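You operate a simulated robot arm through the tools that you are given. There is no shell and no other tool. Be economical: measure what you need, move in short steps, check, and stop when the job is done.

You run a simulated robot arm. Do the job below in one go: nothing can be reset, and whatever is moved stays where it is left.

JOB
Wipe the dust off the goggles on the stand with the cloth pad.
Fine: the pad lies in the teal tray; damp it on the sponge first; pad back in, lid shut. What is to be rubbed or washed off counts as gone when no trace of it is left.
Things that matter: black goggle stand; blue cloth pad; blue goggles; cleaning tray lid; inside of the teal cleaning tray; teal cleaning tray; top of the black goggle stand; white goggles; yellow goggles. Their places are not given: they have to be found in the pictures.

It is judged by the outcome, as a careful person would: the job done as asked, and still so three seconds after it is handed in. It fails if anything else is knocked over, pushed out of place, dropped, spilled or broken. Lids that push on must go on centred and level and be pressed home; caps that screw on are set level and turned clockwise until they are tight. Flat cloth is picked up by pressing the open fingertips on it (5 to 10 N) and closing them slowly along it; thin cloth reads only 2 to 8 mm in the jaws.

ROBOT AND FRAMES
A 7-joint arm with a two-finger parallel gripper, fixed in place. Base frame: the origin is at the foot of the arm, x ahead of it, y to its left, z up; the work surface is at about z = 0. Units: cm, degrees, N and s.
With the tool pointing down near the work surface it reaches from about 22 to 58 cm from the base axis. Its first joint turns from -66.0 to 66.0 degrees. Payload 2.5 kg.
The TCP is the grasp point between the finger pads, 2.3 cm short of the fingertips. In the tool frame z runs along the fingers and y along their closing line. Largest opening 9.4 cm; finger width 3.8, thickness 1; the body of the gripper, 5.4 by 9.6 cm, starts 3.9 cm behind the TCP.
Orientation is that of the tool frame in the base frame, as a unit quaternion [w, x, y, z]. With the fingers straight down and closing along the base's y, the tool's x points along the base's -x, its y along +y and its z along -z.

CONTROLS
- The arm moves only by the tool send_rows. Its argument "targets" is a list of rows, each a list of 7 numbers: the shift along the tool's x, y, z in cm, then the turn, a rotation vector about the tool's x, y, z in degrees, then the finger opening in cm, from 0 to 9.4. In form: [[tx, ty, tz, ax, ay, az, claw], ...]. A call has 1 to 8 rows; each row is the pose to reach, as a shift and turn from the pose commanded when the call began, along the tool's axes at that moment. A row lasts 0.2 s, in which the tool goes at most 5 cm and 8.6 degrees; a call with a longer step from one row to the next is refused whole, and so is a gripper value outside its range. A pose out of reach is approached as far as the arm can. The call stops where the force on the tool passes 60 N (or 10 N more than at its start, if that is more) or the arm is blocked; 0.2 s more then pass. The fingers move at their own pace (about 10.8 cm/s each) and stop on an object; they squeeze with about 31 N. The grip force told is the motor's: it shows also when the fingers shut on nothing. Time passes only in rows, and 0.2 s behind the last, so rows that repeat a pose let the fingers close. It gives the time, the measured TCP pose, the force on the tool (base axes), the opening and the grip force at its end, in the units of the frame above (readings bear some noise), with the torque about the TCP (base axes, N m) and any sound that the robot's microphone picked up.
- Cameras (640 x 400 px; columns grow to the right, rows downward): "scene" is fixed at [9.55, -39.63, 54.4]; the picture's right is [0.96, -0.29, 0.00], its down [-0.17, -0.56, -0.81] and it looks along [0.24, 0.78, -0.58] (base axes); focal length 335 px, centre (320, 200). "wrist" rides on the gripper at [8.6, 1.6, -7.4] in the tool frame; the picture's right is [-0.18, 0.98, 0.00], its down [-0.58, -0.11, -0.81] and it looks along [-0.79, -0.15, 0.59] (tool axes); focal length 243 px, centre (320, 200).
- get_image(camera): a new picture of that camera. The clock stands still meanwhile.
- locate(camera, pixels): there is no depth. For up to 12 entries [column, row, z] of the newest picture of that camera ("zoom" is the newest enlarged one), the place [x, y] in the base frame at which the ray of that pixel passes the height z, good to about 0.2 cm. The clock stands still meanwhile.
- zoom(camera, box): a new picture of the part [left, top, right, bottom] of that camera's present view, enlarged. The clock stands still meanwhile.
- sign_off(): hands the job in; it is judged then, once.

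Work in short steps. Measure before you move; look again where a grasp or a placing could have gone wrong, and mend it. You have 80 turns and 38 pictures in all, those below and enlarged ones among them. Open the gripper and draw the arm clear of the work before you hand the job in, unless the task says otherwise; then end with one line.

The tools are called after "Request:" as name(argument=value, ...) on one line, values as JSON. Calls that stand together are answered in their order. send_rows: Moves the arm, as the interface text tells. Its arguments: {"type":"object","properties":{"targets":{"type":"array","items":{"type":"array","items":{"type":"number"}}}},"required":["targets"]} The other tools are called the same way: get_image (camera) takes a picture; locate (camera, pixels) gives the place at which the rays of pixels pass given heights; zoom (camera, box) takes an enlarged picture of a part of a camera's view; sign_off () hands the job in.

At the start:

```text
clock: 0.0
eef_pos: [44.33, 12.27, 33.01]
orientation: [0.0, 0.001, 1.0, 0.0]
contact_force: [0.1, -0.4, -0.8]
torque: [0.01, 0.0, -0.02]
gripper_width: 9.39
grasp_force: 0.0
```

scene: 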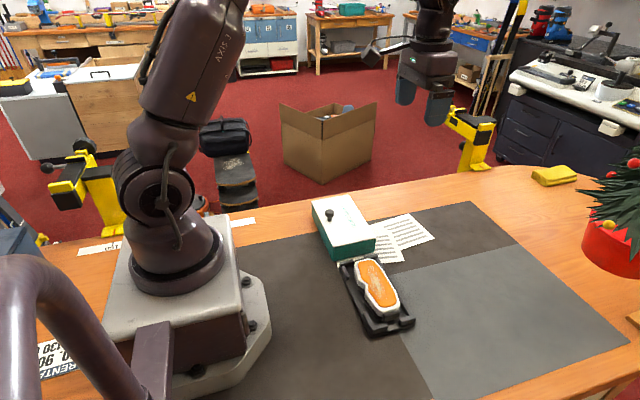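
wrist: 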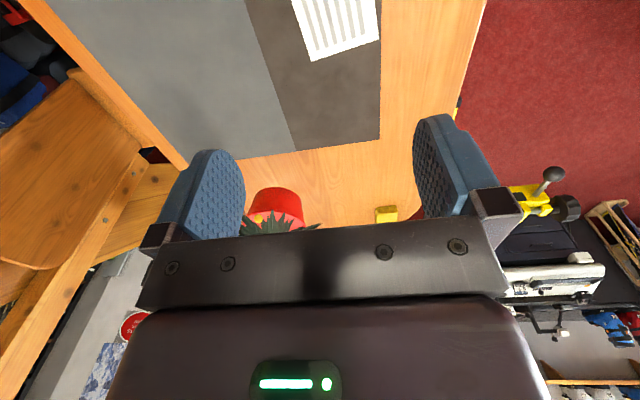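

The scene shows a teal tray with a white lid at about (343,228) and goggles on a black stand at about (376,290). I'll zoom in on both.

Request:
zoom(camera="scene", box=[290, 180, 450, 280])

Request:
zoom(camera="scene", box=[310, 245, 438, 345])

Request:
zoom(camera="scene", box=[500, 140, 640, 240])

```text
4.00 times, centred on (370, 230) of scene
```

zoom: 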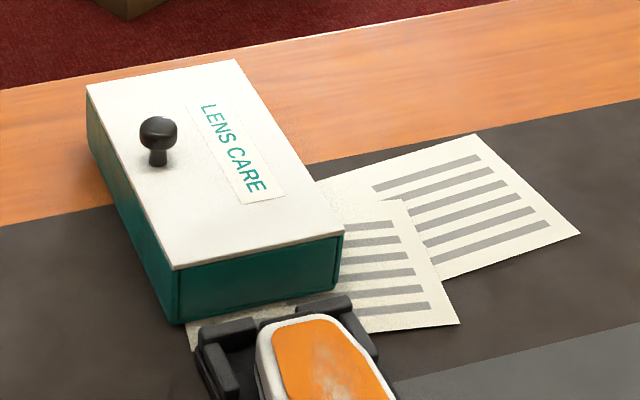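

```text
4.00 times, centred on (374, 295) of scene
```

zoom: 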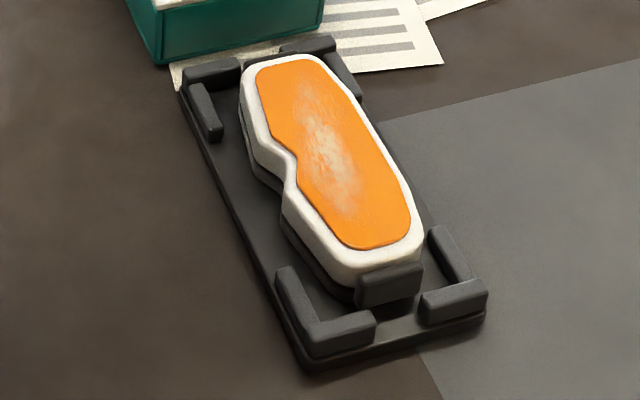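

```text
4.00 times, centred on (570, 190) of scene
```

zoom: 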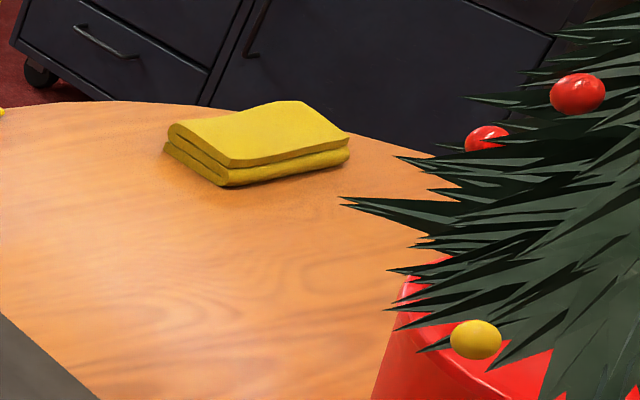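

The first crops give me the tray corners, the knob and the stand. I'll locate these at candidate heights.

Request:
locate(camera="scene", pixels=[[332.5, 260.7, 0], [374.3, 252.5, 0], [333.7, 247.5, 5], [333.7, 247.5, 4], [375.7, 238.7, 5], [312, 201.2, 5], [348, 195, 5], [329.5, 220.7, 5], [329.5, 211, 7.5], [370.2, 337.5, 0], [415.2, 325, 0], [339, 267.5, 0]])

Request:
locate(camera="scene", pixels=[[377.7, 255, 0], [357.7, 262.5, 4], [371.5, 258.7, 4], [381.5, 307, 4], [396.5, 301, 4], [374, 280, 4]])

```text
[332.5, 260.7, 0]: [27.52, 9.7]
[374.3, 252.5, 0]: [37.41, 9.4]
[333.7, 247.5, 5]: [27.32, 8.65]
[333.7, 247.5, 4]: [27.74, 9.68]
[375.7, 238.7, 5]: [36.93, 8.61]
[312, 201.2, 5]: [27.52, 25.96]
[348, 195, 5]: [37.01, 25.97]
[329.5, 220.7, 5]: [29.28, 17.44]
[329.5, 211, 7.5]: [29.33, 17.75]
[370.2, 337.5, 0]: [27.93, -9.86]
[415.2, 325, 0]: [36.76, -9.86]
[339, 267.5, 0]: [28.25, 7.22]
```

```text
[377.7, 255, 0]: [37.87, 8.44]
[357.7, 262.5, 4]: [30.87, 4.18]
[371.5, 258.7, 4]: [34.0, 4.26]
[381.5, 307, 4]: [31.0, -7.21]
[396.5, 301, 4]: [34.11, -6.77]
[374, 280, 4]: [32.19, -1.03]
```

The tray spans about x 27.5–37.3 and y 9.5–26.5, with its top near z 4.2. The knob is near the −x edge at about (29.3, 18), so the lid may be hinged on the +x side. I'll move above the knob and look.

Request:
send_rows(targets=[[2.5, 1, 3, 0, 0, 0, 9.4], [5, 2, 6, 0, 0, 0, 9.4], [7.5, 3, 9, 0, 0, 0, 8], [10, 4, 12, 0, 0, 0, 7], [12.5, 5, 15, 0, 0, 0, 6], [15, 5.7, 17, 0, 0, 0, 6], [15, 5.7, 19, 0, 0, 0, 6]])

Request:
get_image(camera="wrist")

Request:
get_image(camera="scene")

```text
clock: 1.6
eef_pos: [29.43, 17.9, 14.0]
orientation: [0.0, 0.001, 1.0, 0.0]
contact_force: [-0.1, -0.1, 0.6]
torque: [0.02, 0.03, 0.01]
gripper_width: 5.99
grasp_force: 0.0
```

```text
32 pictures are left
```

wrist: 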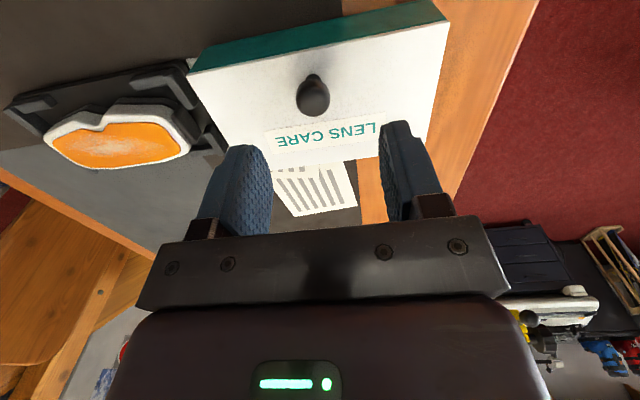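

```text
31 pictures are left
```

scene: 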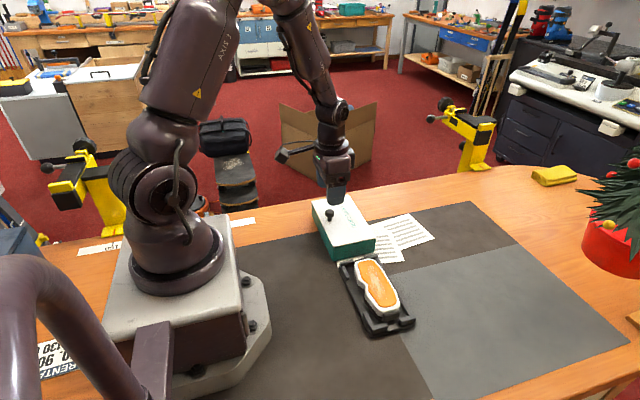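

From the wrist, the knob head is at (313,97) with its stem base above it near (313,77). I'll locate it at candidate heights, along with the lid corners (188,72), (447,20) and (360,158).

Request:
locate(camera="wrist", pixels=[[313, 97, 6], [313, 97, 7], [313, 77, 4.2], [297, 97, 6.5], [330, 97, 6.5], [188, 72, 4.2], [447, 20, 4.2], [218, 167, 4.2], [418, 140, 4.2], [203, 45, 0], [430, 2, 0]])

Request:
zoom(camera="wrist", box=[180, 0, 460, 175])

```text
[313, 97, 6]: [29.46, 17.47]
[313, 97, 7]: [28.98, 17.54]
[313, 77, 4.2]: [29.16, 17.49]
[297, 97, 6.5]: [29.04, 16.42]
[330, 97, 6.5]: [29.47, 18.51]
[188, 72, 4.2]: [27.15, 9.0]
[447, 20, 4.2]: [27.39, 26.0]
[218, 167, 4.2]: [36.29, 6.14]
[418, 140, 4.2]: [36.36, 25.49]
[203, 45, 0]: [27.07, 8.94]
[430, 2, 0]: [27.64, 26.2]
```

```text
2.29 times, centred on (320, 88) of wrist
```

zoom: 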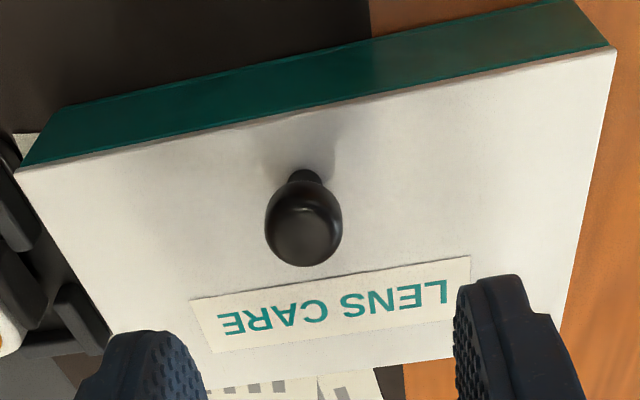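

The knob is about 2.1 cm wide, centred at (29.3, 17.5), and lies on the lid's midline. I'll descend to TCP z≈6.9 and close on it.

Request:
send_rows(targets=[[0.1, -0.4, 3, 0, 0, 0, 5], [0.1, -0.4, 5.5, 0, 0, 0, 5], [0.1, -0.4, 7, 0, 0, 0, 5], [0.1, -0.4, 7, 0, 0, 0, 2.5], [0.1, -0.4, 7, 0, 0, 0, 1.2], [0.1, -0.4, 7, 0, 0, 0, 1], [0.1, -0.4, 7, 0, 0, 0, 1]])

```text
clock: 2.7
eef_pos: [29.27, 17.43, 7.18]
orientation: [0.004, 0.002, 1.0, -0.001]
contact_force: [-1.0, -1.0, 4.6]
torque: [-0.05, 0.09, 0.04]
gripper_width: 2.17
grasp_force: 11.0
stopped in row 5: the force on the tool passed its limit at 114 N (the readings are from after the stop); the commanded pose is now the measured one
```

The grip reads 2.17 cm, so the knob is held. The transient was probably the fingertips brushing the lid. I'll tighten the grip and lift gently to see whether the lid is hinged.

Request:
send_rows(targets=[[0, 0, 0, 0, 0, 0, 0.5], [0, 0, 0, 0, 0, 0, 0.5], [0, 0, -0.3, 0, 0, 0, 0.5], [0, 0, -0.6, 0, 0, 0, 0.5], [0, 0, -0.9, 0, 0, 0, 0.5]])

Request:
zoom(camera="scene", box=[290, 170, 450, 270])

```text
clock: 3.9
eef_pos: [29.31, 17.42, 8.08]
orientation: [0.002, 0.001, 1.0, -0.001]
contact_force: [0.2, 0.6, -18.6]
torque: [0.25, 0.56, 0.0]
gripper_width: 2.15
grasp_force: 31.1
```

```text
4.00 times, centred on (370, 220) of scene
```

zoom: 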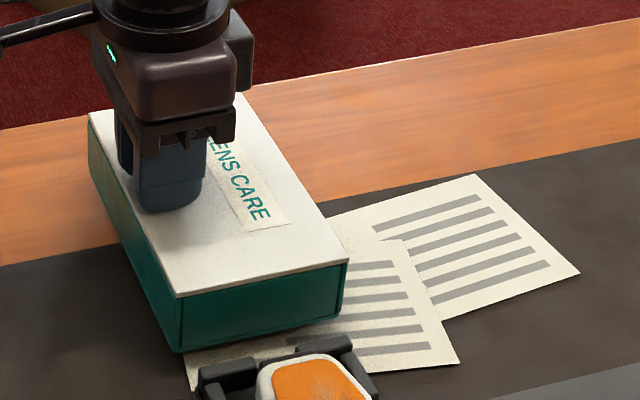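

The whole tray rose about 0.8 cm with the lid still on (18.6 N), so the lid isn't freely hinged and may slide. I'll set the tray straight back down and check.

Request:
send_rows(targets=[[0, 0, 0.3, 0, 0, 0, 0.5], [0, 0, 0.6, 0, 0, 0, 0.5], [0, 0, 0.8, 0, 0, 0, 0.5], [0, 0, 0.87, 0, 0, 0, 0.5], [0, 0, 0.87, 0, 0, 0, 0.5]])

Request:
zoom(camera="scene", box=[290, 180, 450, 280])

Request:
zoom(camera="scene", box=[325, 230, 385, 268])

```text
clock: 5.1
eef_pos: [29.4, 17.54, 7.33]
orientation: [0.004, 0.001, 1.0, 0.0]
contact_force: [-1.1, -0.1, -8.2]
torque: [0.03, -0.22, 0.02]
gripper_width: 2.13
grasp_force: 31.5
```

```text
4.00 times, centred on (370, 230) of scene
```

zoom: 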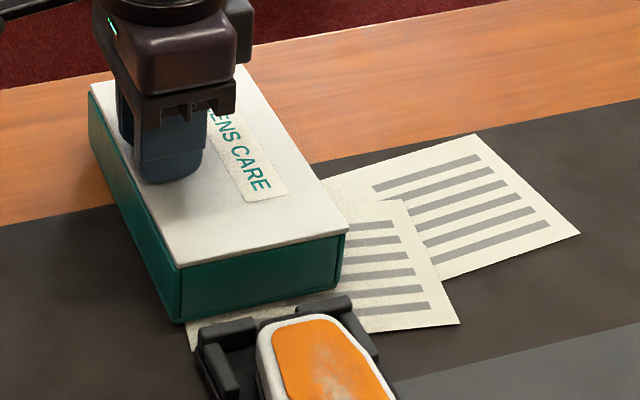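

```text
10.53 times, centred on (355, 249) of scene
```

zoom: 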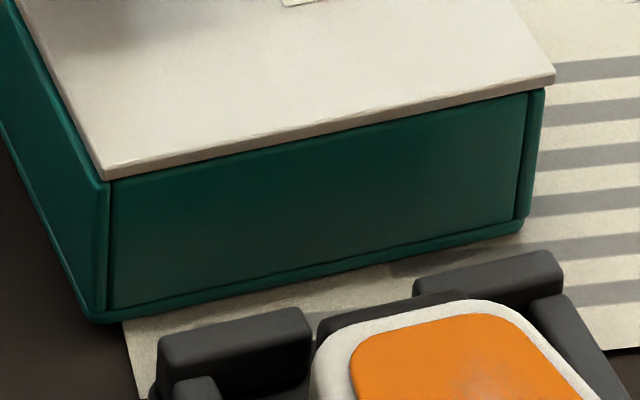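

The tray is nearly seated again, and the lid now overhangs the +x side slightly (555 against 545), so it seems to slide toward +x. I'll lower the last bit and push the knob gently along +x.

Request:
send_rows(targets=[[0, 0, 0.1, 0, 0, 0, 0.5], [0, 0, 0.15, 0, 0, 0, 0.5], [-0.3, 0, 0.15, 0, 0, 0, 0.5], [-0.7, 0, 0.15, 0, 0, 0, 0.5], [-1.2, 0, 0.15, 0, 0, 0, 0.5]])

Request:
zoom(camera="scene", box=[290, 180, 450, 280])

```text
clock: 6.3
eef_pos: [30.7, 17.52, 7.18]
orientation: [0.005, 0.001, 1.0, 0.002]
contact_force: [-0.6, -5.2, 43.4]
torque: [-0.27, 0.03, -0.03]
gripper_width: 2.11
grasp_force: 30.9
```

```text
4.00 times, centred on (370, 230) of scene
```

zoom: 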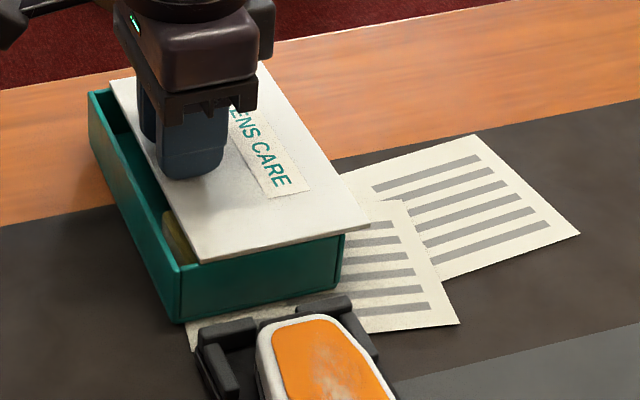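

The lid does slide toward +x, and the tray interior is opening. I'll ease off the down-force and keep sliding.

Request:
send_rows(targets=[[0, 0, -0.08, 0, 0, 0, 0.5], [-0.7, 0, -0.08, 0, 0, 0, 0.5], [-1.4, 0, -0.08, 0, 0, 0, 0.5], [-2.1, 0, -0.08, 0, 0, 0, 0.5], [-2.8, 0, -0.08, 0, 0, 0, 0.5], [-3.5, 0, -0.08, 0, 0, 0, 0.5], [-4.2, 0, -0.08, 0, 0, 0, 0.5]])

Request:
zoom(camera="scene", box=[290, 180, 450, 280])

```text
clock: 7.9
eef_pos: [34.81, 17.53, 7.2]
orientation: [0.003, 0.001, 1.0, 0.001]
contact_force: [-0.9, 0.5, 25.7]
torque: [-0.15, 0.76, 0.07]
gripper_width: 2.09
grasp_force: 31.1
```

```text
4.00 times, centred on (370, 230) of scene
```

zoom: 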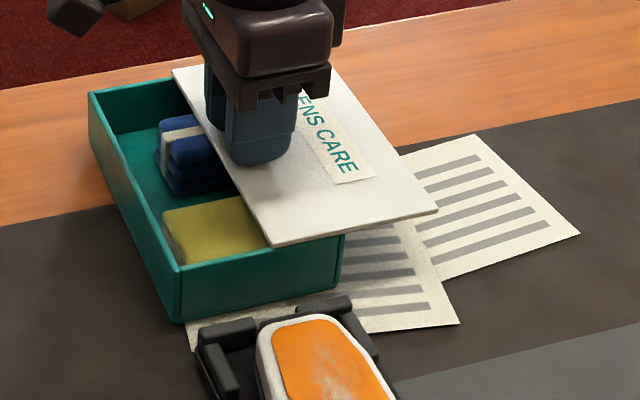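

The blue pad with its white band and the yellow sponge are visible inside, and the tray hasn't moved. I'll slide on by another 2.5 cm.

Request:
send_rows(targets=[[-0.5, 0, -0.03, 0, 0, 0, 0.5], [-1, 0, -0.03, 0, 0, 0, 0.5], [-1.5, 0, -0.03, 0, 0, 0, 0.5], [-2, 0, -0.03, 0, 0, 0, 0.5], [-2.5, 0, -0.03, 0, 0, 0, 0.5]])

Request:
zoom(camera="scene", box=[290, 180, 450, 280])

```text
clock: 9.1
eef_pos: [37.3, 17.49, 7.25]
orientation: [0.003, 0.002, 1.0, 0.001]
contact_force: [-1.6, -1.1, 14.9]
torque: [-0.05, 0.67, 0.2]
gripper_width: 2.1
grasp_force: 30.9
```

```text
4.00 times, centred on (370, 230) of scene
```

zoom: 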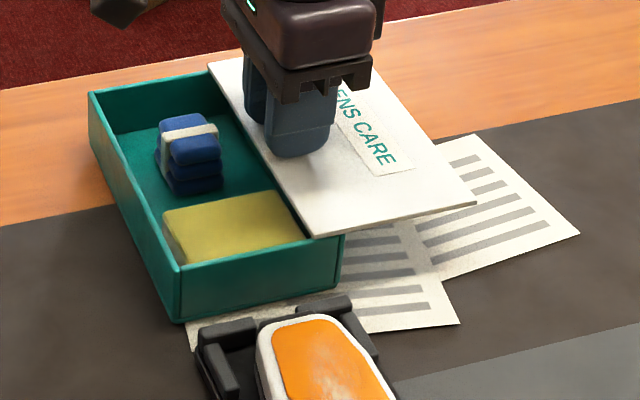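

The lid is open about 8 cm and the pad and sponge are fully exposed. The lid carried the tray's weight earlier, so it sits in runners. I'll release slowly, rise and check that it stays.

Request:
send_rows(targets=[[0, 0, -0.05, 0, 0, 0, 2.6], [0, 0, -0.05, 0, 0, 0, 4], [0, 0, -2, 0, 0, 0, 5], [0, 0, -5, 0, 0, 0, 6], [3, 0, -8, 0, 0, 0, 6], [6, -2, -10, 0, 0, 0, 6], [9, -2, -10, 0, 0, 0, 6]])

Request:
get_image(camera="wrist")

Request:
zoom(camera="scene", box=[290, 180, 450, 280])

```text
clock: 10.7
eef_pos: [28.05, 15.46, 17.06]
orientation: [0.003, 0.002, 1.0, 0.0]
contact_force: [0.9, -0.5, -0.1]
torque: [0.02, 0.01, 0.0]
gripper_width: 5.99
grasp_force: 0.1
```

```text
23 pictures are left
```

wrist: 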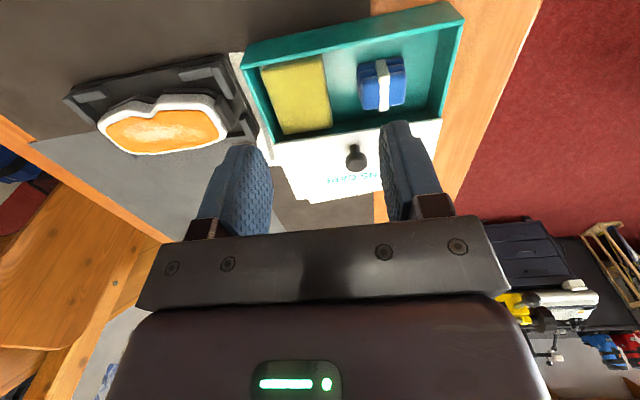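

```text
4.00 times, centred on (370, 230) of scene
```

zoom: 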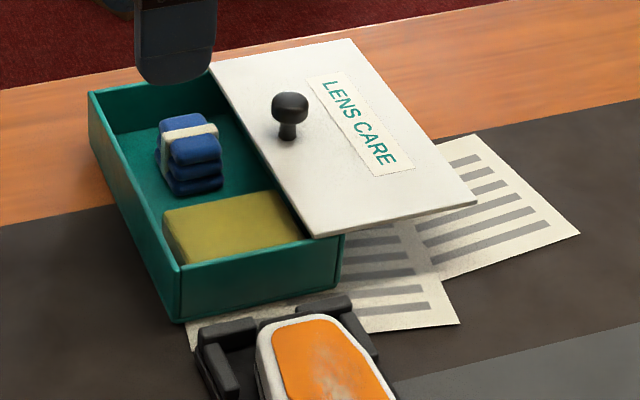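

The lid stays put. I'll zoom in on the pad and sponge to measure them.

Request:
zoom(camera="wrist", box=[240, 20, 464, 160])

Request:
zoom(camera="scene", box=[312, 196, 376, 264])

```text
2.86 times, centred on (352, 90) of wrist
```

zoom: 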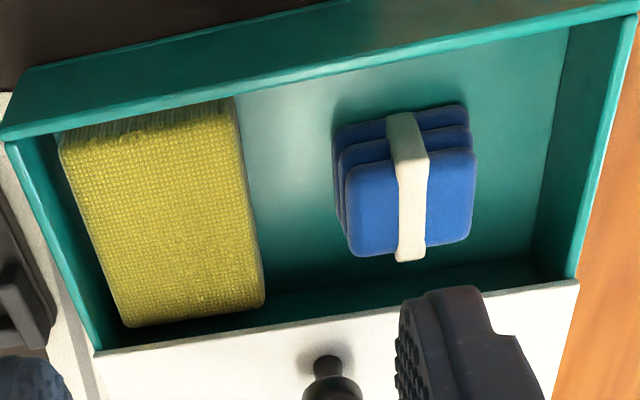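

```text
5.88 times, centred on (344, 230) of scene
```

zoom: 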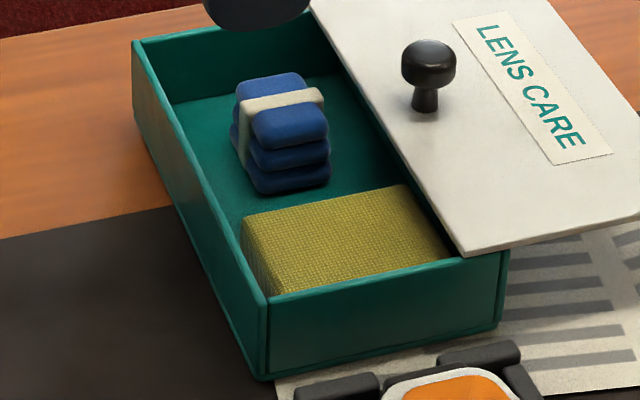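

I'll locate the pad's top and base corners and the sponge's corners.

Request:
locate(camera="wrist", pixels=[[361.8, 77.8, 3], [404.5, 72.5, 3], [363.2, 109.3, 3], [403.8, 104, 3], [357, 65, 0.7], [402.8, 56.8, 0.7], [261, 72.5, 2], [283.8, 133.8, 2], [332.8, 123.3, 2], [262, 68, 0.5], [383, 91, 3]])

Request:
locate(camera="scene", pixels=[[345.7, 227.4, 0.7], [345.4, 219, 3], [332.5, 232, 0.7], [332.5, 220, 3], [331.5, 212.5, 3], [330, 236.5, 2], [361.5, 231.5, 2], [336.5, 249, 2]])

```text
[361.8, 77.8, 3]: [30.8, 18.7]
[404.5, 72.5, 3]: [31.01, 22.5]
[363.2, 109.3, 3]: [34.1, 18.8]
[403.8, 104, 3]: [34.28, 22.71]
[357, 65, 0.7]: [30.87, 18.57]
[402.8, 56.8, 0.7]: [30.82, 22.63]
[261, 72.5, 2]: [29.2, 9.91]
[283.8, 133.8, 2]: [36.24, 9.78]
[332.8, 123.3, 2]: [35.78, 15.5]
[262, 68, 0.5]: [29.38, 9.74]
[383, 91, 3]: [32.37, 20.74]
```

```text
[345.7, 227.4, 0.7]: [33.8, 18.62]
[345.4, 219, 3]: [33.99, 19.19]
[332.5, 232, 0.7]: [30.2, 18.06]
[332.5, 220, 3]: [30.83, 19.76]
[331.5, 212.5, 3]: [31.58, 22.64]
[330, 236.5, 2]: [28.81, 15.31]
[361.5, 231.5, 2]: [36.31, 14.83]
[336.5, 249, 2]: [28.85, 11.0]
```

The pad is about x 30.8–34.0 and y 18.7–22.7, with its top near z 3.2 and centre (32.4, 20.7). The sponge is about x 29–36 and y 9.8–15.4, with its top near z 2. I'll grip the upper part of the pad along y, fingertips at z≈1.9.

Request:
send_rows(targets=[[-2.5, 3, 2, 0, 0, 0, 6], [-4.35, 5.25, 5, 0, 0, 0, 6], [-4.35, 5.25, 9, 0, 0, 0, 6], [-4.35, 5.25, 11.5, 0, 0, 0, 6], [-4.35, 5.25, 12.86, 0, 0, 0, 6], [-4.35, 5.25, 12.86, 0, 0, 0, 4], [-4.35, 5.25, 12.86, 0, 0, 0, 2], [-4.35, 5.25, 12.86, 0, 0, 0, 2]])

```text
clock: 12.5
eef_pos: [32.66, 20.49, 4.28]
orientation: [0.002, 0.001, 1.0, 0.0]
contact_force: [0.3, 0.3, 0.7]
torque: [-0.02, 0.01, -0.02]
gripper_width: 3.92
grasp_force: 30.7
```

The pad is held at 3.92 cm. I'll lift it 7 cm, carry it over the sponge at y≈12.6, and take a picture.

Request:
send_rows(targets=[[0, 0, -2, 0, 0, 0, 1.5], [0, 0, -5, 0, 0, 0, 1.5], [0, 0, -7, 0, 0, 0, 1.5], [0, -3, -7, 0, 0, 0, 1.5], [0, -6, -7, 0, 0, 0, 1.5], [0.1, -7.9, -7, 0, 0, 0, 1.5]])

Request:
zoom(camera="scene", box=[290, 180, 450, 280])

```text
clock: 13.9
eef_pos: [32.42, 12.65, 11.06]
orientation: [0.003, 0.001, 1.0, 0.0]
contact_force: [0.3, -0.5, -0.8]
torque: [0.0, 0.0, -0.02]
gripper_width: 3.95
grasp_force: 31.5
```

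```text
4.00 times, centred on (370, 230) of scene
```

zoom: 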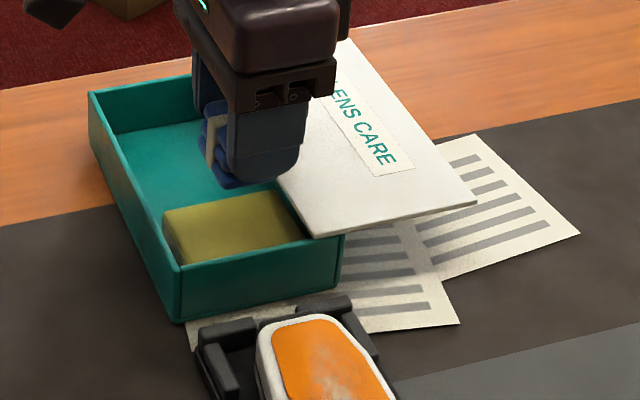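

The pad is held well. Its bottom is about 3.75 cm below the TCP, so contact is expected near TCP z≈5.8. I'll shift to y=13.0 to clear the front wall and press down slowly.

Request:
send_rows(targets=[[0, 0.4, 2, 0, 0, 0, 1.5], [0, 0.4, 4, 0, 0, 0, 1.5], [0, 0.4, 4.8, 0, 0, 0, 1.5], [0, 0.4, 5.1, 0, 0, 0, 1.5], [0, 0.4, 5.3, 0, 0, 0, 1.5], [0, 0.4, 5.3, 0, 0, 0, 1.5]])

```text
clock: 15.3
eef_pos: [32.63, 13.28, 6.07]
orientation: [0.004, 0.001, 1.0, 0.001]
contact_force: [-9.2, -6.6, 56.0]
torque: [-0.24, 0.54, -0.01]
gripper_width: 3.97
grasp_force: 31.5
```

Contact came at about z 6.1 and is pressing hard (56 N). I'll ease off, hold lightly while shifting a little to damp the pad, then lift.

Request:
send_rows(targets=[[0, 0, -0.25, 0, 0, 0, 1.5], [0, 0, -0.25, 0, 0, 0, 1.5], [0.4, 0, -0.25, 0, 0, 0, 1.5], [-0.4, 0, -0.25, 0, 0, 0, 1.5], [0, 0, -0.25, 0, 0, 0, 1.5], [0, 0, -0.25, 0, 0, 0, 1.5]])

```text
clock: 16.7
eef_pos: [32.32, 13.21, 6.27]
orientation: [0.003, 0.003, 1.0, 0.0]
contact_force: [-0.3, 0.8, -0.5]
torque: [-0.01, 0.01, -0.01]
gripper_width: 3.93
grasp_force: 30.9
```

At 6.27 there is no contact. I'll press back by about 0.15 cm for a moderate, sustained damping press.

Request:
send_rows(targets=[[0, 0, 0.1, 0, 0, 0, 1.5], [0, 0, 0.15, 0, 0, 0, 1.5], [0, 0, 0.15, 0, 0, 0, 1.5], [0, 0, 0.15, 0, 0, 0, 1.5], [0, 0, 0.15, 0, 0, 0, 1.5], [0, 0, 0.15, 0, 0, 0, 1.5]])

Request:
zoom(camera="scene", box=[312, 196, 376, 264])

```text
clock: 18.1
eef_pos: [32.5, 13.13, 6.22]
orientation: [0.003, 0.0, 1.0, 0.001]
contact_force: [-8.0, 1.3, 30.7]
torque: [-0.04, 0.35, -0.01]
gripper_width: 3.93
grasp_force: 31.1
```

```text
5.88 times, centred on (344, 230) of scene
```

zoom: 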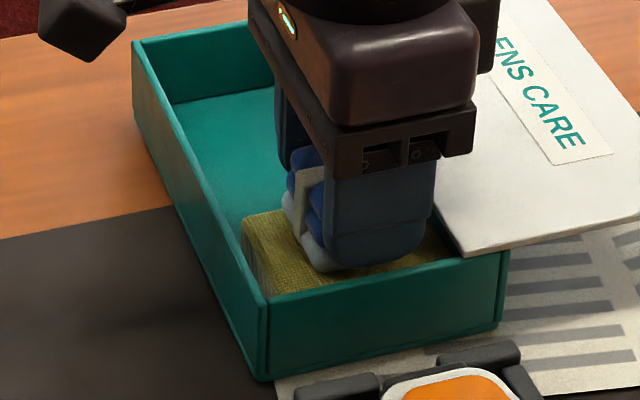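

The pad's bottom layer has turned lighter, so it is damp. I'll lift it and move high over the goggles to measure the lens with both cameras.

Request:
send_rows(targets=[[0, 0, -3, 0, 0, 0, 1.5], [0, 0, -7, 0, 0, 0, 1.5], [1, -4, -9, 0, 0, 0, 1.5], [2, -8, -11, 0, 0, 0, 1.5], [2.5, -11, -12, 0, 0, 0, 1.5], [2.5, -13, -12, 0, 0, 0, 1.5]])

Request:
get_image(camera="wrist")

Request:
zoom(camera="scene", box=[320, 250, 440, 345])

```text
clock: 19.5
eef_pos: [29.85, 0.05, 18.09]
orientation: [0.003, 0.002, 1.0, 0.001]
contact_force: [-0.5, 0.5, -0.9]
torque: [-0.01, -0.01, 0.01]
gripper_width: 3.93
grasp_force: 30.9
```

```text
17 pictures are left
```

wrist: 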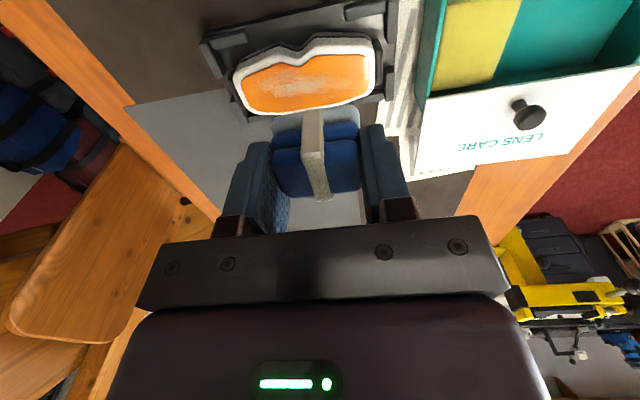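

```text
4.21 times, centred on (380, 298) of scene
```

zoom: 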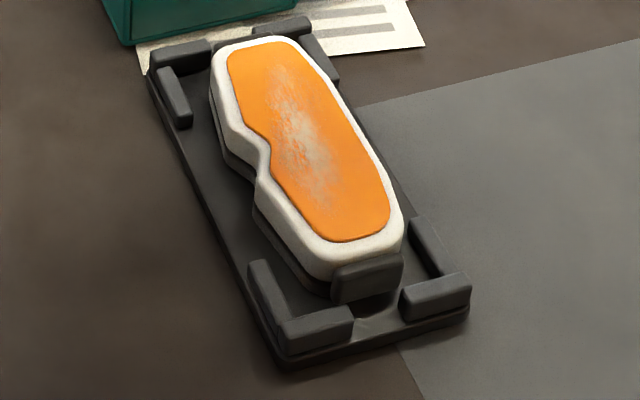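

I'll intersect the lens edges in both views at several heights to find the lens height.

Request:
zoom(camera="wrist", box=[200, 20, 400, 145])

Request:
locate(camera="scene", pixels=[[390, 306.3, 3], [390, 306.3, 5], [364.6, 261.9, 3], [364.6, 261.9, 5], [387.1, 281.4, 3], [387.1, 281.4, 5], [368.1, 286.1, 3], [368.1, 286.1, 5], [372.4, 281.5, 4], [383, 284, 4], [376, 268, 4], [385, 300, 4]])

```text
3.20 times, centred on (300, 82) of wrist
```

zoom: 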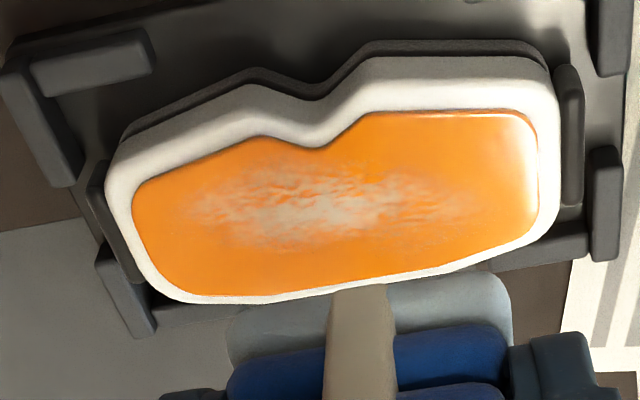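

```text
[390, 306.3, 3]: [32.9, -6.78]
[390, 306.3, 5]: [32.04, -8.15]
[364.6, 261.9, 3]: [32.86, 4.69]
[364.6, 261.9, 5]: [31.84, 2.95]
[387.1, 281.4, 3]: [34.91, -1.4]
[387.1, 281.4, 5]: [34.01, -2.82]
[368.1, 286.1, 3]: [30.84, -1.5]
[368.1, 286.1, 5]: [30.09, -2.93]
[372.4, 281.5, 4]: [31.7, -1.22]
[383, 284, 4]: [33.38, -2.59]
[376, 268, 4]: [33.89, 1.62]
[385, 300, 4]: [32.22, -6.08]
```

Now the same features in the wrist zoom: the notch tip (318,147), the left end (135,215), the right end (540,165), the far edge (340,290), and the dust extents.

Request:
locate(camera="zoom", pixels=[[318, 147, 3], [318, 147, 5], [135, 215, 3], [135, 215, 5], [540, 165, 3], [540, 165, 5], [340, 290, 3], [340, 290, 5], [180, 200, 4], [510, 215, 4], [320, 165, 4], [320, 250, 4]])

```text
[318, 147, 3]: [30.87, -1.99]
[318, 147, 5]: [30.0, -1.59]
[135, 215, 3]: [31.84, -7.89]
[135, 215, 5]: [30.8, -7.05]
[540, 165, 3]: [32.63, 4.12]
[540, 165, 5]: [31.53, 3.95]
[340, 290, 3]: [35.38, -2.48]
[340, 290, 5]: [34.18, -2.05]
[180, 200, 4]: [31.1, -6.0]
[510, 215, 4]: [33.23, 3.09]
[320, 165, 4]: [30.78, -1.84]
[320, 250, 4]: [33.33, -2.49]
```

The lens surface is at about z 3.8, spanning y −7.3 to 4.1 and x 30 to 34.9. The dust is roughly x 30.8–33.4 and y −6 to 3.1. I'll descend over the centre to just above the expected contact at TCP z≈7.6.

Request:
send_rows(targets=[[-1.3, -1, 3, 0, 0, 0, 1.5], [-2.5, -1.5, 6, 0, 0, 0, 1.5], [-2.5, -1.5, 9, 0, 0, 0, 1.5], [-2.5, -1.5, 10, 0, 0, 0, 1.5], [-2.5, -1.5, 10.2, 0, 0, 0, 1.5], [-2.5, -1.5, 10.3, 0, 0, 0, 1.5]])

```text
clock: 20.9
eef_pos: [32.34, -1.2, 7.93]
orientation: [0.003, 0.001, 1.0, -0.001]
contact_force: [-0.2, -1.4, -0.6]
torque: [0.01, -0.02, -0.02]
gripper_width: 3.93
grasp_force: 30.7
```

There is no contact at 7.93, so I'll lower in small steps.

Request:
send_rows(targets=[[0, 0, 0.1, 0, 0, 0, 1.5], [0, 0, 0.15, 0, 0, 0, 1.5], [0, 0, 0.2, 0, 0, 0, 1.5]])

```text
clock: 21.7
eef_pos: [32.32, -1.23, 7.68]
orientation: [0.002, 0.001, 1.0, 0.0]
contact_force: [-0.3, -1.3, -0.5]
torque: [0.02, -0.03, 0.02]
gripper_width: 3.94
grasp_force: 31.1
```

Still free at 7.68; I'll continue down.

Request:
send_rows(targets=[[0, 0, 0.07, 0, 0, 0, 1.5], [0, 0, 0.14, 0, 0, 0, 1.5], [0, 0, 0.2, 0, 0, 0, 1.5]])

```text
clock: 22.5
eef_pos: [32.37, -1.28, 7.45]
orientation: [0.003, 0.002, 1.0, 0.0]
contact_force: [0.5, 0.7, 0.4]
torque: [-0.02, -0.02, -0.03]
gripper_width: 3.91
grasp_force: 30.7
```

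No contact yet at 7.45. Same again.

Request:
send_rows(targets=[[0, 0, 0.07, 0, 0, 0, 1.5], [0, 0, 0.14, 0, 0, 0, 1.5], [0, 0, 0.2, 0, 0, 0, 1.5]])

```text
clock: 23.3
eef_pos: [32.38, -1.32, 7.28]
orientation: [0.003, 0.002, 1.0, 0.002]
contact_force: [-12.3, 3.0, 47.3]
torque: [0.02, 0.62, 0.0]
gripper_width: 3.93
grasp_force: 31.1
```

Contact is at about 7.33, with the force at 47 N. I'll ease off about 0.1 cm and sweep toward −y.

Request:
send_rows(targets=[[0, 0, -0.1, 0, 0, 0, 1.5], [0, -0.8, -0.1, 0, 0, 0, 1.5], [0, -1.6, -0.1, 0, 0, 0, 1.5], [0, -2.4, -0.1, 0, 0, 0, 1.5], [0, -3.2, -0.1, 0, 0, 0, 1.5], [0, -4, -0.1, 0, 0, 0, 1.5]])

```text
clock: 24.7
eef_pos: [32.32, -5.3, 7.3]
orientation: [0.002, 0.001, 1.0, 0.0]
contact_force: [-0.2, 9.5, 28.7]
torque: [0.26, 0.13, -0.07]
gripper_width: 3.92
grasp_force: 31.3
```

That gives 28 N down and 9.5 N of friction, so wiping contact is good. I'll ease very slightly and sweep to +y.

Request:
send_rows(targets=[[0, 1.1, -0.03, 0, 0, 0, 1.5], [0, 2.2, -0.03, 0, 0, 0, 1.5], [0, 3.3, -0.03, 0, 0, 0, 1.5], [0, 4.4, -0.03, 0, 0, 0, 1.5], [0, 5.5, -0.03, 0, 0, 0, 1.5], [0, 6.6, -0.03, 0, 0, 0, 1.5], [0, 7.6, -0.03, 0, 0, 0, 1.5]])

Request:
zoom(camera="scene", box=[320, 250, 440, 345])

```text
clock: 26.3
eef_pos: [32.61, 2.34, 7.32]
orientation: [0.004, 0.002, 1.0, 0.0]
contact_force: [-1.6, -9.6, 30.9]
torque: [-0.31, 0.2, 0.08]
gripper_width: 3.95
grasp_force: 31.3
```

```text
4.21 times, centred on (380, 298) of scene
```

zoom: 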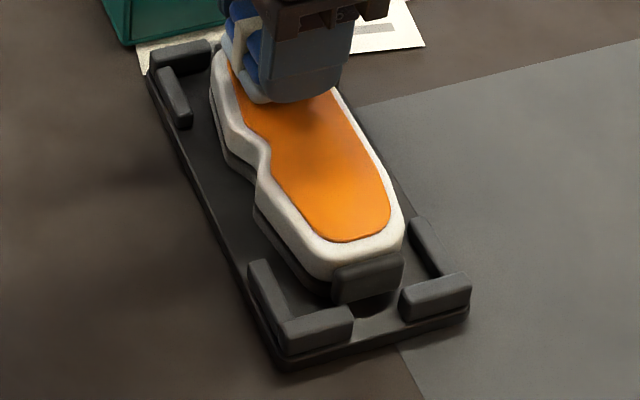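

The dust is visibly gone where the pad has passed, and the goggles haven't moved. I'll make two more passes offset in x so no trace is left.

Request:
send_rows(targets=[[0.9, 0, 0, 0, 0, 0, 1.5], [0.9, -1.3, 0, 0, 0, 0, 1.5], [0.9, -2.6, 0, 0, 0, 0, 1.5], [0.9, -3.9, 0, 0, 0, 0, 1.5], [0.9, -5.2, 0, 0, 0, 0, 1.5], [0.9, -6.5, 0, 0, 0, 0, 1.5], [0.9, -7.7, 0, 0, 0, 0, 1.5], [0, -7.7, 0, 0, 0, 0, 1.5]])

Request:
send_rows(targets=[[-0.9, 0, 0, 0, 0, 0, 1.5], [-0.9, 1.3, 0, 0, 0, 0, 1.5], [-0.9, 2.6, 0, 0, 0, 0, 1.5], [-0.9, 3.9, 0, 0, 0, 0, 1.5], [-0.9, 5.2, 0, 0, 0, 0, 1.5], [-0.9, 6.5, 0, 0, 0, 0, 1.5], [-0.9, 7.7, 0, 0, 0, 0, 1.5], [0, 7.7, 0, 0, 0, 0, 1.5]])

```text
clock: 28.1
eef_pos: [32.26, -5.45, 7.38]
orientation: [0.001, 0.001, 1.0, 0.001]
contact_force: [-3.8, -1.8, 12.2]
torque: [-0.05, 0.12, 0.05]
gripper_width: 3.92
grasp_force: 30.9
```

```text
clock: 29.9
eef_pos: [32.51, 2.35, 7.37]
orientation: [0.004, 0.002, 1.0, 0.0]
contact_force: [2.9, 0.7, 6.3]
torque: [-0.07, 0.02, 0.02]
gripper_width: 3.93
grasp_force: 30.7
```

I'll lift up and back over the tray side, then inspect the lens.

Request:
send_rows(targets=[[0, 0, -3, 0, 0, 0, 1.5], [0, 1, -7, 0, 0, 0, 1.5], [0, 5, -8, 0, 0, 0, 1.5], [0, 9.5, -8, 0, 0, 0, 1.5], [0, 14, -8, 0, 0, 0, 1.5], [0, 18, -8, 0, 0, 0, 1.5], [0, 18, -8, 0, 0, 0, 1.5]])

Request:
zoom(camera="scene", box=[340, 255, 410, 315])

Request:
get_image(camera="wrist")

```text
clock: 31.5
eef_pos: [32.52, 20.11, 15.31]
orientation: [0.003, 0.003, 1.0, 0.0]
contact_force: [0.2, 0.1, -0.9]
torque: [-0.03, -0.02, -0.04]
gripper_width: 3.93
grasp_force: 30.3
```

```text
6.67 times, centred on (375, 285) of scene
```

zoom: 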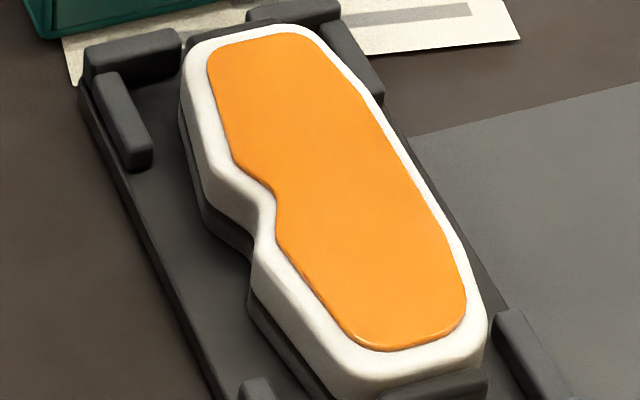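

```text
12 pictures are left
```

wrist: 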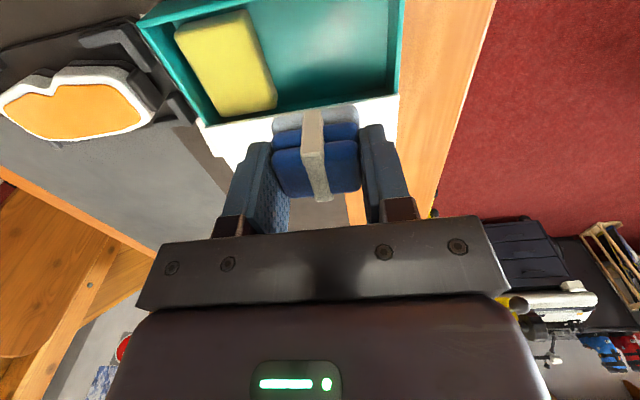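

The lens is clean. I'll lower the pad back to its original place in the tray (TCP about 32.5, 20.5, 4.35).

Request:
send_rows(targets=[[0.1, 0.4, 4, 0, 0, 0, 1.5], [0.1, 0.4, 8, 0, 0, 0, 1.5], [0.1, 0.4, 10, 0, 0, 0, 1.5], [0.1, 0.4, 10.7, 0, 0, 0, 1.5], [0.1, 0.4, 10.95, 0, 0, 0, 1.5], [0.1, 0.4, 10.95, 0, 0, 0, 1.5]])

```text
clock: 32.9
eef_pos: [32.34, 20.84, 4.39]
orientation: [0.003, 0.002, 1.0, 0.0]
contact_force: [0.6, 0.0, 0.2]
torque: [0.07, 0.01, -0.03]
gripper_width: 3.94
grasp_force: 30.5
```

The pad is about 1 mm above the floor. I'll lower it slightly, open to 6, and rise straight up.

Request:
send_rows(targets=[[0, 0, 0.1, 0, 0, 0, 1.5], [0, 0, 0.1, 0, 0, 0, 4.6], [0, 0, 0.1, 0, 0, 0, 5.6], [0, 0, 0.1, 0, 0, 0, 5.6], [0, 0, -3, 0, 0, 0, 5.6], [0, 0, -7, 0, 0, 0, 5.6], [-2.5, -1.5, -9, 0, 0, 0, 5], [-5, -3.3, -9, 0, 0, 0, 5]])

Request:
get_image(camera="wrist")

Request:
zoom(camera="scene", box=[290, 180, 450, 280])

```text
clock: 34.7
eef_pos: [37.12, 17.44, 13.24]
orientation: [0.003, 0.001, 1.0, 0.0]
contact_force: [-0.4, -0.6, -0.4]
torque: [0.0, 0.0, -0.02]
gripper_width: 5.02
grasp_force: 0.0
```

```text
11 pictures are left
```

wrist: 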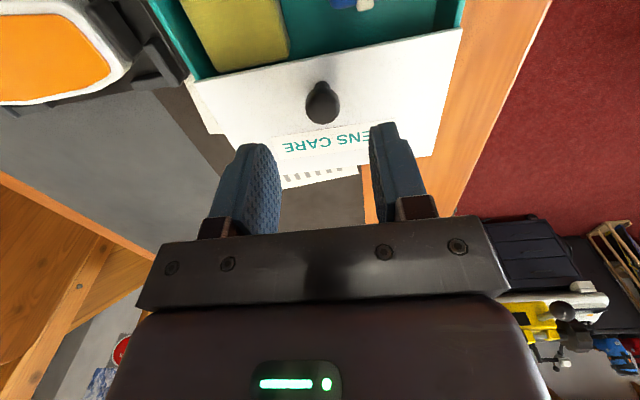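

```text
4.00 times, centred on (370, 230) of scene
```

zoom: 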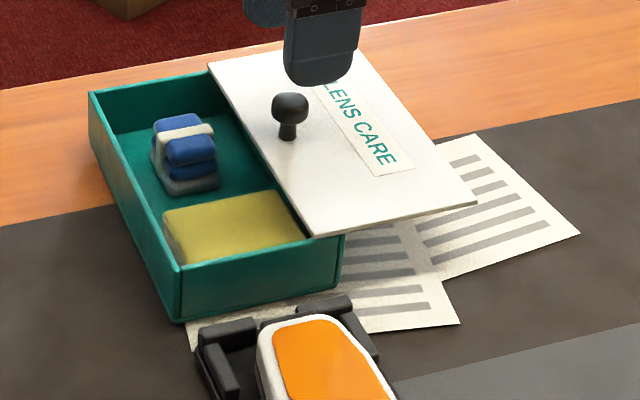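

The pad is back in the tray. I'll grip the knob again at (37.3, 17.5, 7.3).

Request:
send_rows(targets=[[-0.15, 0, 3, 0, 0, 0, 5], [-0.15, 0, 5, 0, 0, 0, 5], [-0.15, 0, 5.9, 0, 0, 0, 5], [-0.15, 0, 5.9, 0, 0, 0, 3], [-0.15, 0, 5.9, 0, 0, 0, 1], [-0.15, 0, 5.9, 0, 0, 0, 0.5], [-0.15, 0, 5.9, 0, 0, 0, 0.5]])

```text
clock: 36.3
eef_pos: [37.47, 17.46, 7.49]
orientation: [0.003, 0.001, 1.0, 0.002]
contact_force: [0.8, 8.7, -0.1]
torque: [0.01, -0.54, -0.08]
gripper_width: 2.11
grasp_force: 31.4
```

The knob is held. I'll slide the lid back toward −x, stopping about 1 cm short first.

Request:
send_rows(targets=[[0.9, 0, 0, 0, 0, 0, 0.5], [1.8, 0, 0, 0, 0, 0, 0.5], [2.7, 0, 0, 0, 0, 0, 0.5], [3.6, 0, 0, 0, 0, 0, 0.5], [4.5, 0, 0, 0, 0, 0, 0.5], [5.4, 0, 0, 0, 0, 0, 0.5], [6.3, 0, 0, 0, 0, 0, 0.5], [7.2, 0, 0, 0, 0, 0, 0.5]])

```text
clock: 38.1
eef_pos: [30.2, 17.21, 7.6]
orientation: [0.002, 0.001, 1.0, 0.0]
contact_force: [0.2, 0.4, -0.2]
torque: [0.05, 0.36, 0.08]
gripper_width: 2.14
grasp_force: 30.9
```

There was little resistance, and z reads 7.6. I'll check how the lid sits before closing it.

Request:
zoom(camera="scene", box=[290, 180, 450, 280])

```text
4.00 times, centred on (370, 230) of scene
```

zoom: 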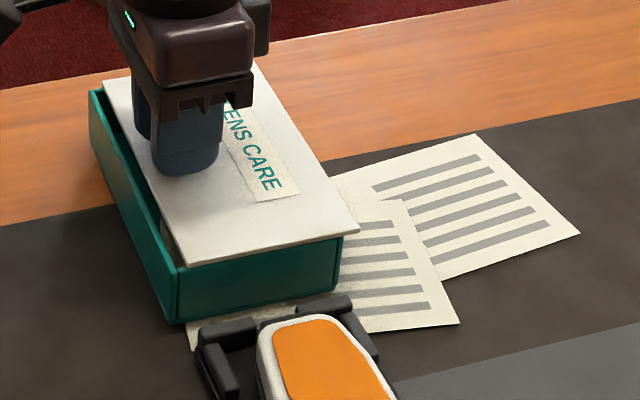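

The lid runs true with about 0.9 cm left. I'll slide it the rest of the way gently, slightly past closed, to feel for the stop.

Request:
send_rows(targets=[[0.3, 0.1, 0.05, 0, 0, 0, 0.5], [0.6, 0.2, 0.1, 0, 0, 0, 0.5], [0.85, 0.2, 0.1, 0, 0, 0, 0.5], [0.95, 0.2, 0.1, 0, 0, 0, 0.5], [1.05, 0.2, 0.1, 0, 0, 0, 0.5], [1.05, 0.2, 0.1, 0, 0, 0, 0.5]])

Request:
zoom(camera="scene", box=[290, 180, 450, 280])

```text
clock: 39.5
eef_pos: [29.4, 17.57, 7.49]
orientation: [0.004, 0.004, 1.0, -0.002]
contact_force: [0.8, -27.0, 33.5]
torque: [-0.38, 0.05, 0.01]
gripper_width: 2.13
grasp_force: 30.7
```

```text
4.00 times, centred on (370, 230) of scene
```

zoom: 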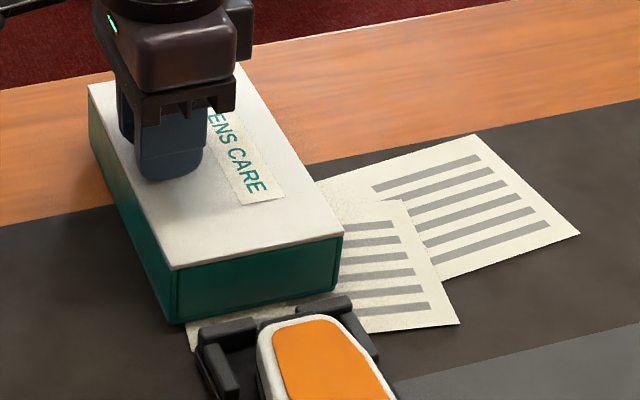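

The lid corners match the original closed positions, (175,270) and (343,235). I'll relax the side force, give a final small nudge toward −x, then release and rise.

Request:
send_rows(targets=[[0, -0.15, -0.05, 0, 0, 0, 0.5], [0.1, -0.15, -0.05, 0, 0, 0, 0.5], [0.15, -0.15, -0.05, 0, 0, 0, 0.5]])

```text
clock: 40.3
eef_pos: [29.09, 17.58, 7.51]
orientation: [0.004, 0.001, 1.0, 0.0]
contact_force: [7.6, -6.9, -0.2]
torque: [-0.18, -0.84, -0.09]
gripper_width: 2.14
grasp_force: 31.1
```

There's a 7.6 N resistance in x, so the lid is against its stop. I'll open and retreat.

Request:
send_rows(targets=[[-0.05, 0, 0, 0, 0, 0, 0.5], [-0.05, 0, 0, 0, 0, 0, 2.6], [-0.05, 0, 0, 0, 0, 0, 4.5], [-0.05, 0, 0, 0, 0, 0, 4.5], [-0.05, 0, -3, 0, 0, 0, 5], [-0.05, 0, -7, 0, 0, 0, 5], [-3, 0, -11, 0, 0, 0, 6], [-6, 0, -15, 0, 0, 0, 6]])

Request:
zoom(camera="scene", box=[290, 180, 450, 280])

Request:
get_image(camera="scene")

Request:
zoom(camera="scene", box=[325, 230, 385, 268])

```text
clock: 42.1
eef_pos: [35.04, 17.47, 22.5]
orientation: [0.002, 0.002, 1.0, 0.0]
contact_force: [-1.0, 0.6, 0.2]
torque: [0.04, 0.01, -0.02]
gripper_width: 6.0
grasp_force: 0.1
```

```text
4.00 times, centred on (370, 230) of scene
```

zoom: 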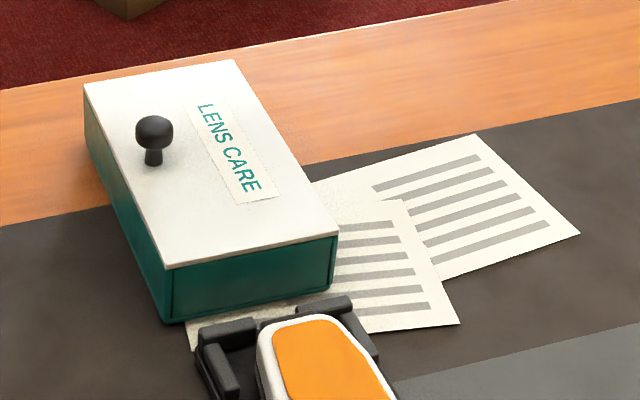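

```text
6 pictures are left
```

scene: 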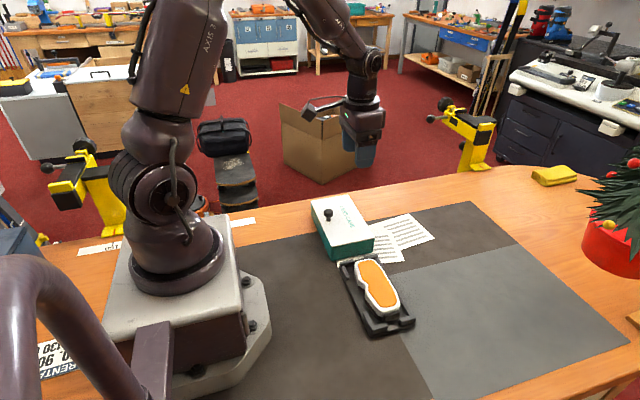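

```text
10.53 times, centred on (355, 249) of scene
```

zoom: 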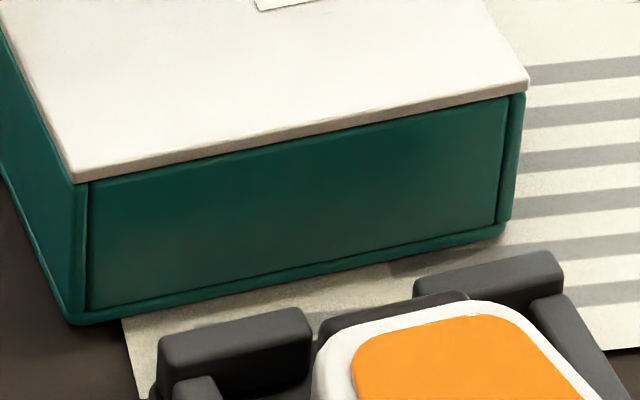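

The lid is flush and shut, the lens is clean, everything else is in place, and the arm is clear with the gripper open. I'm handing it in.

Request:
sign_off()

```text
The job is handed in.
```

I damped the pad on the sponge and wiped the goggles until no dust showed; the pad is back in the tray and the lid is shut, with the tray shifted about 0.2 cm by the final lid nudge.
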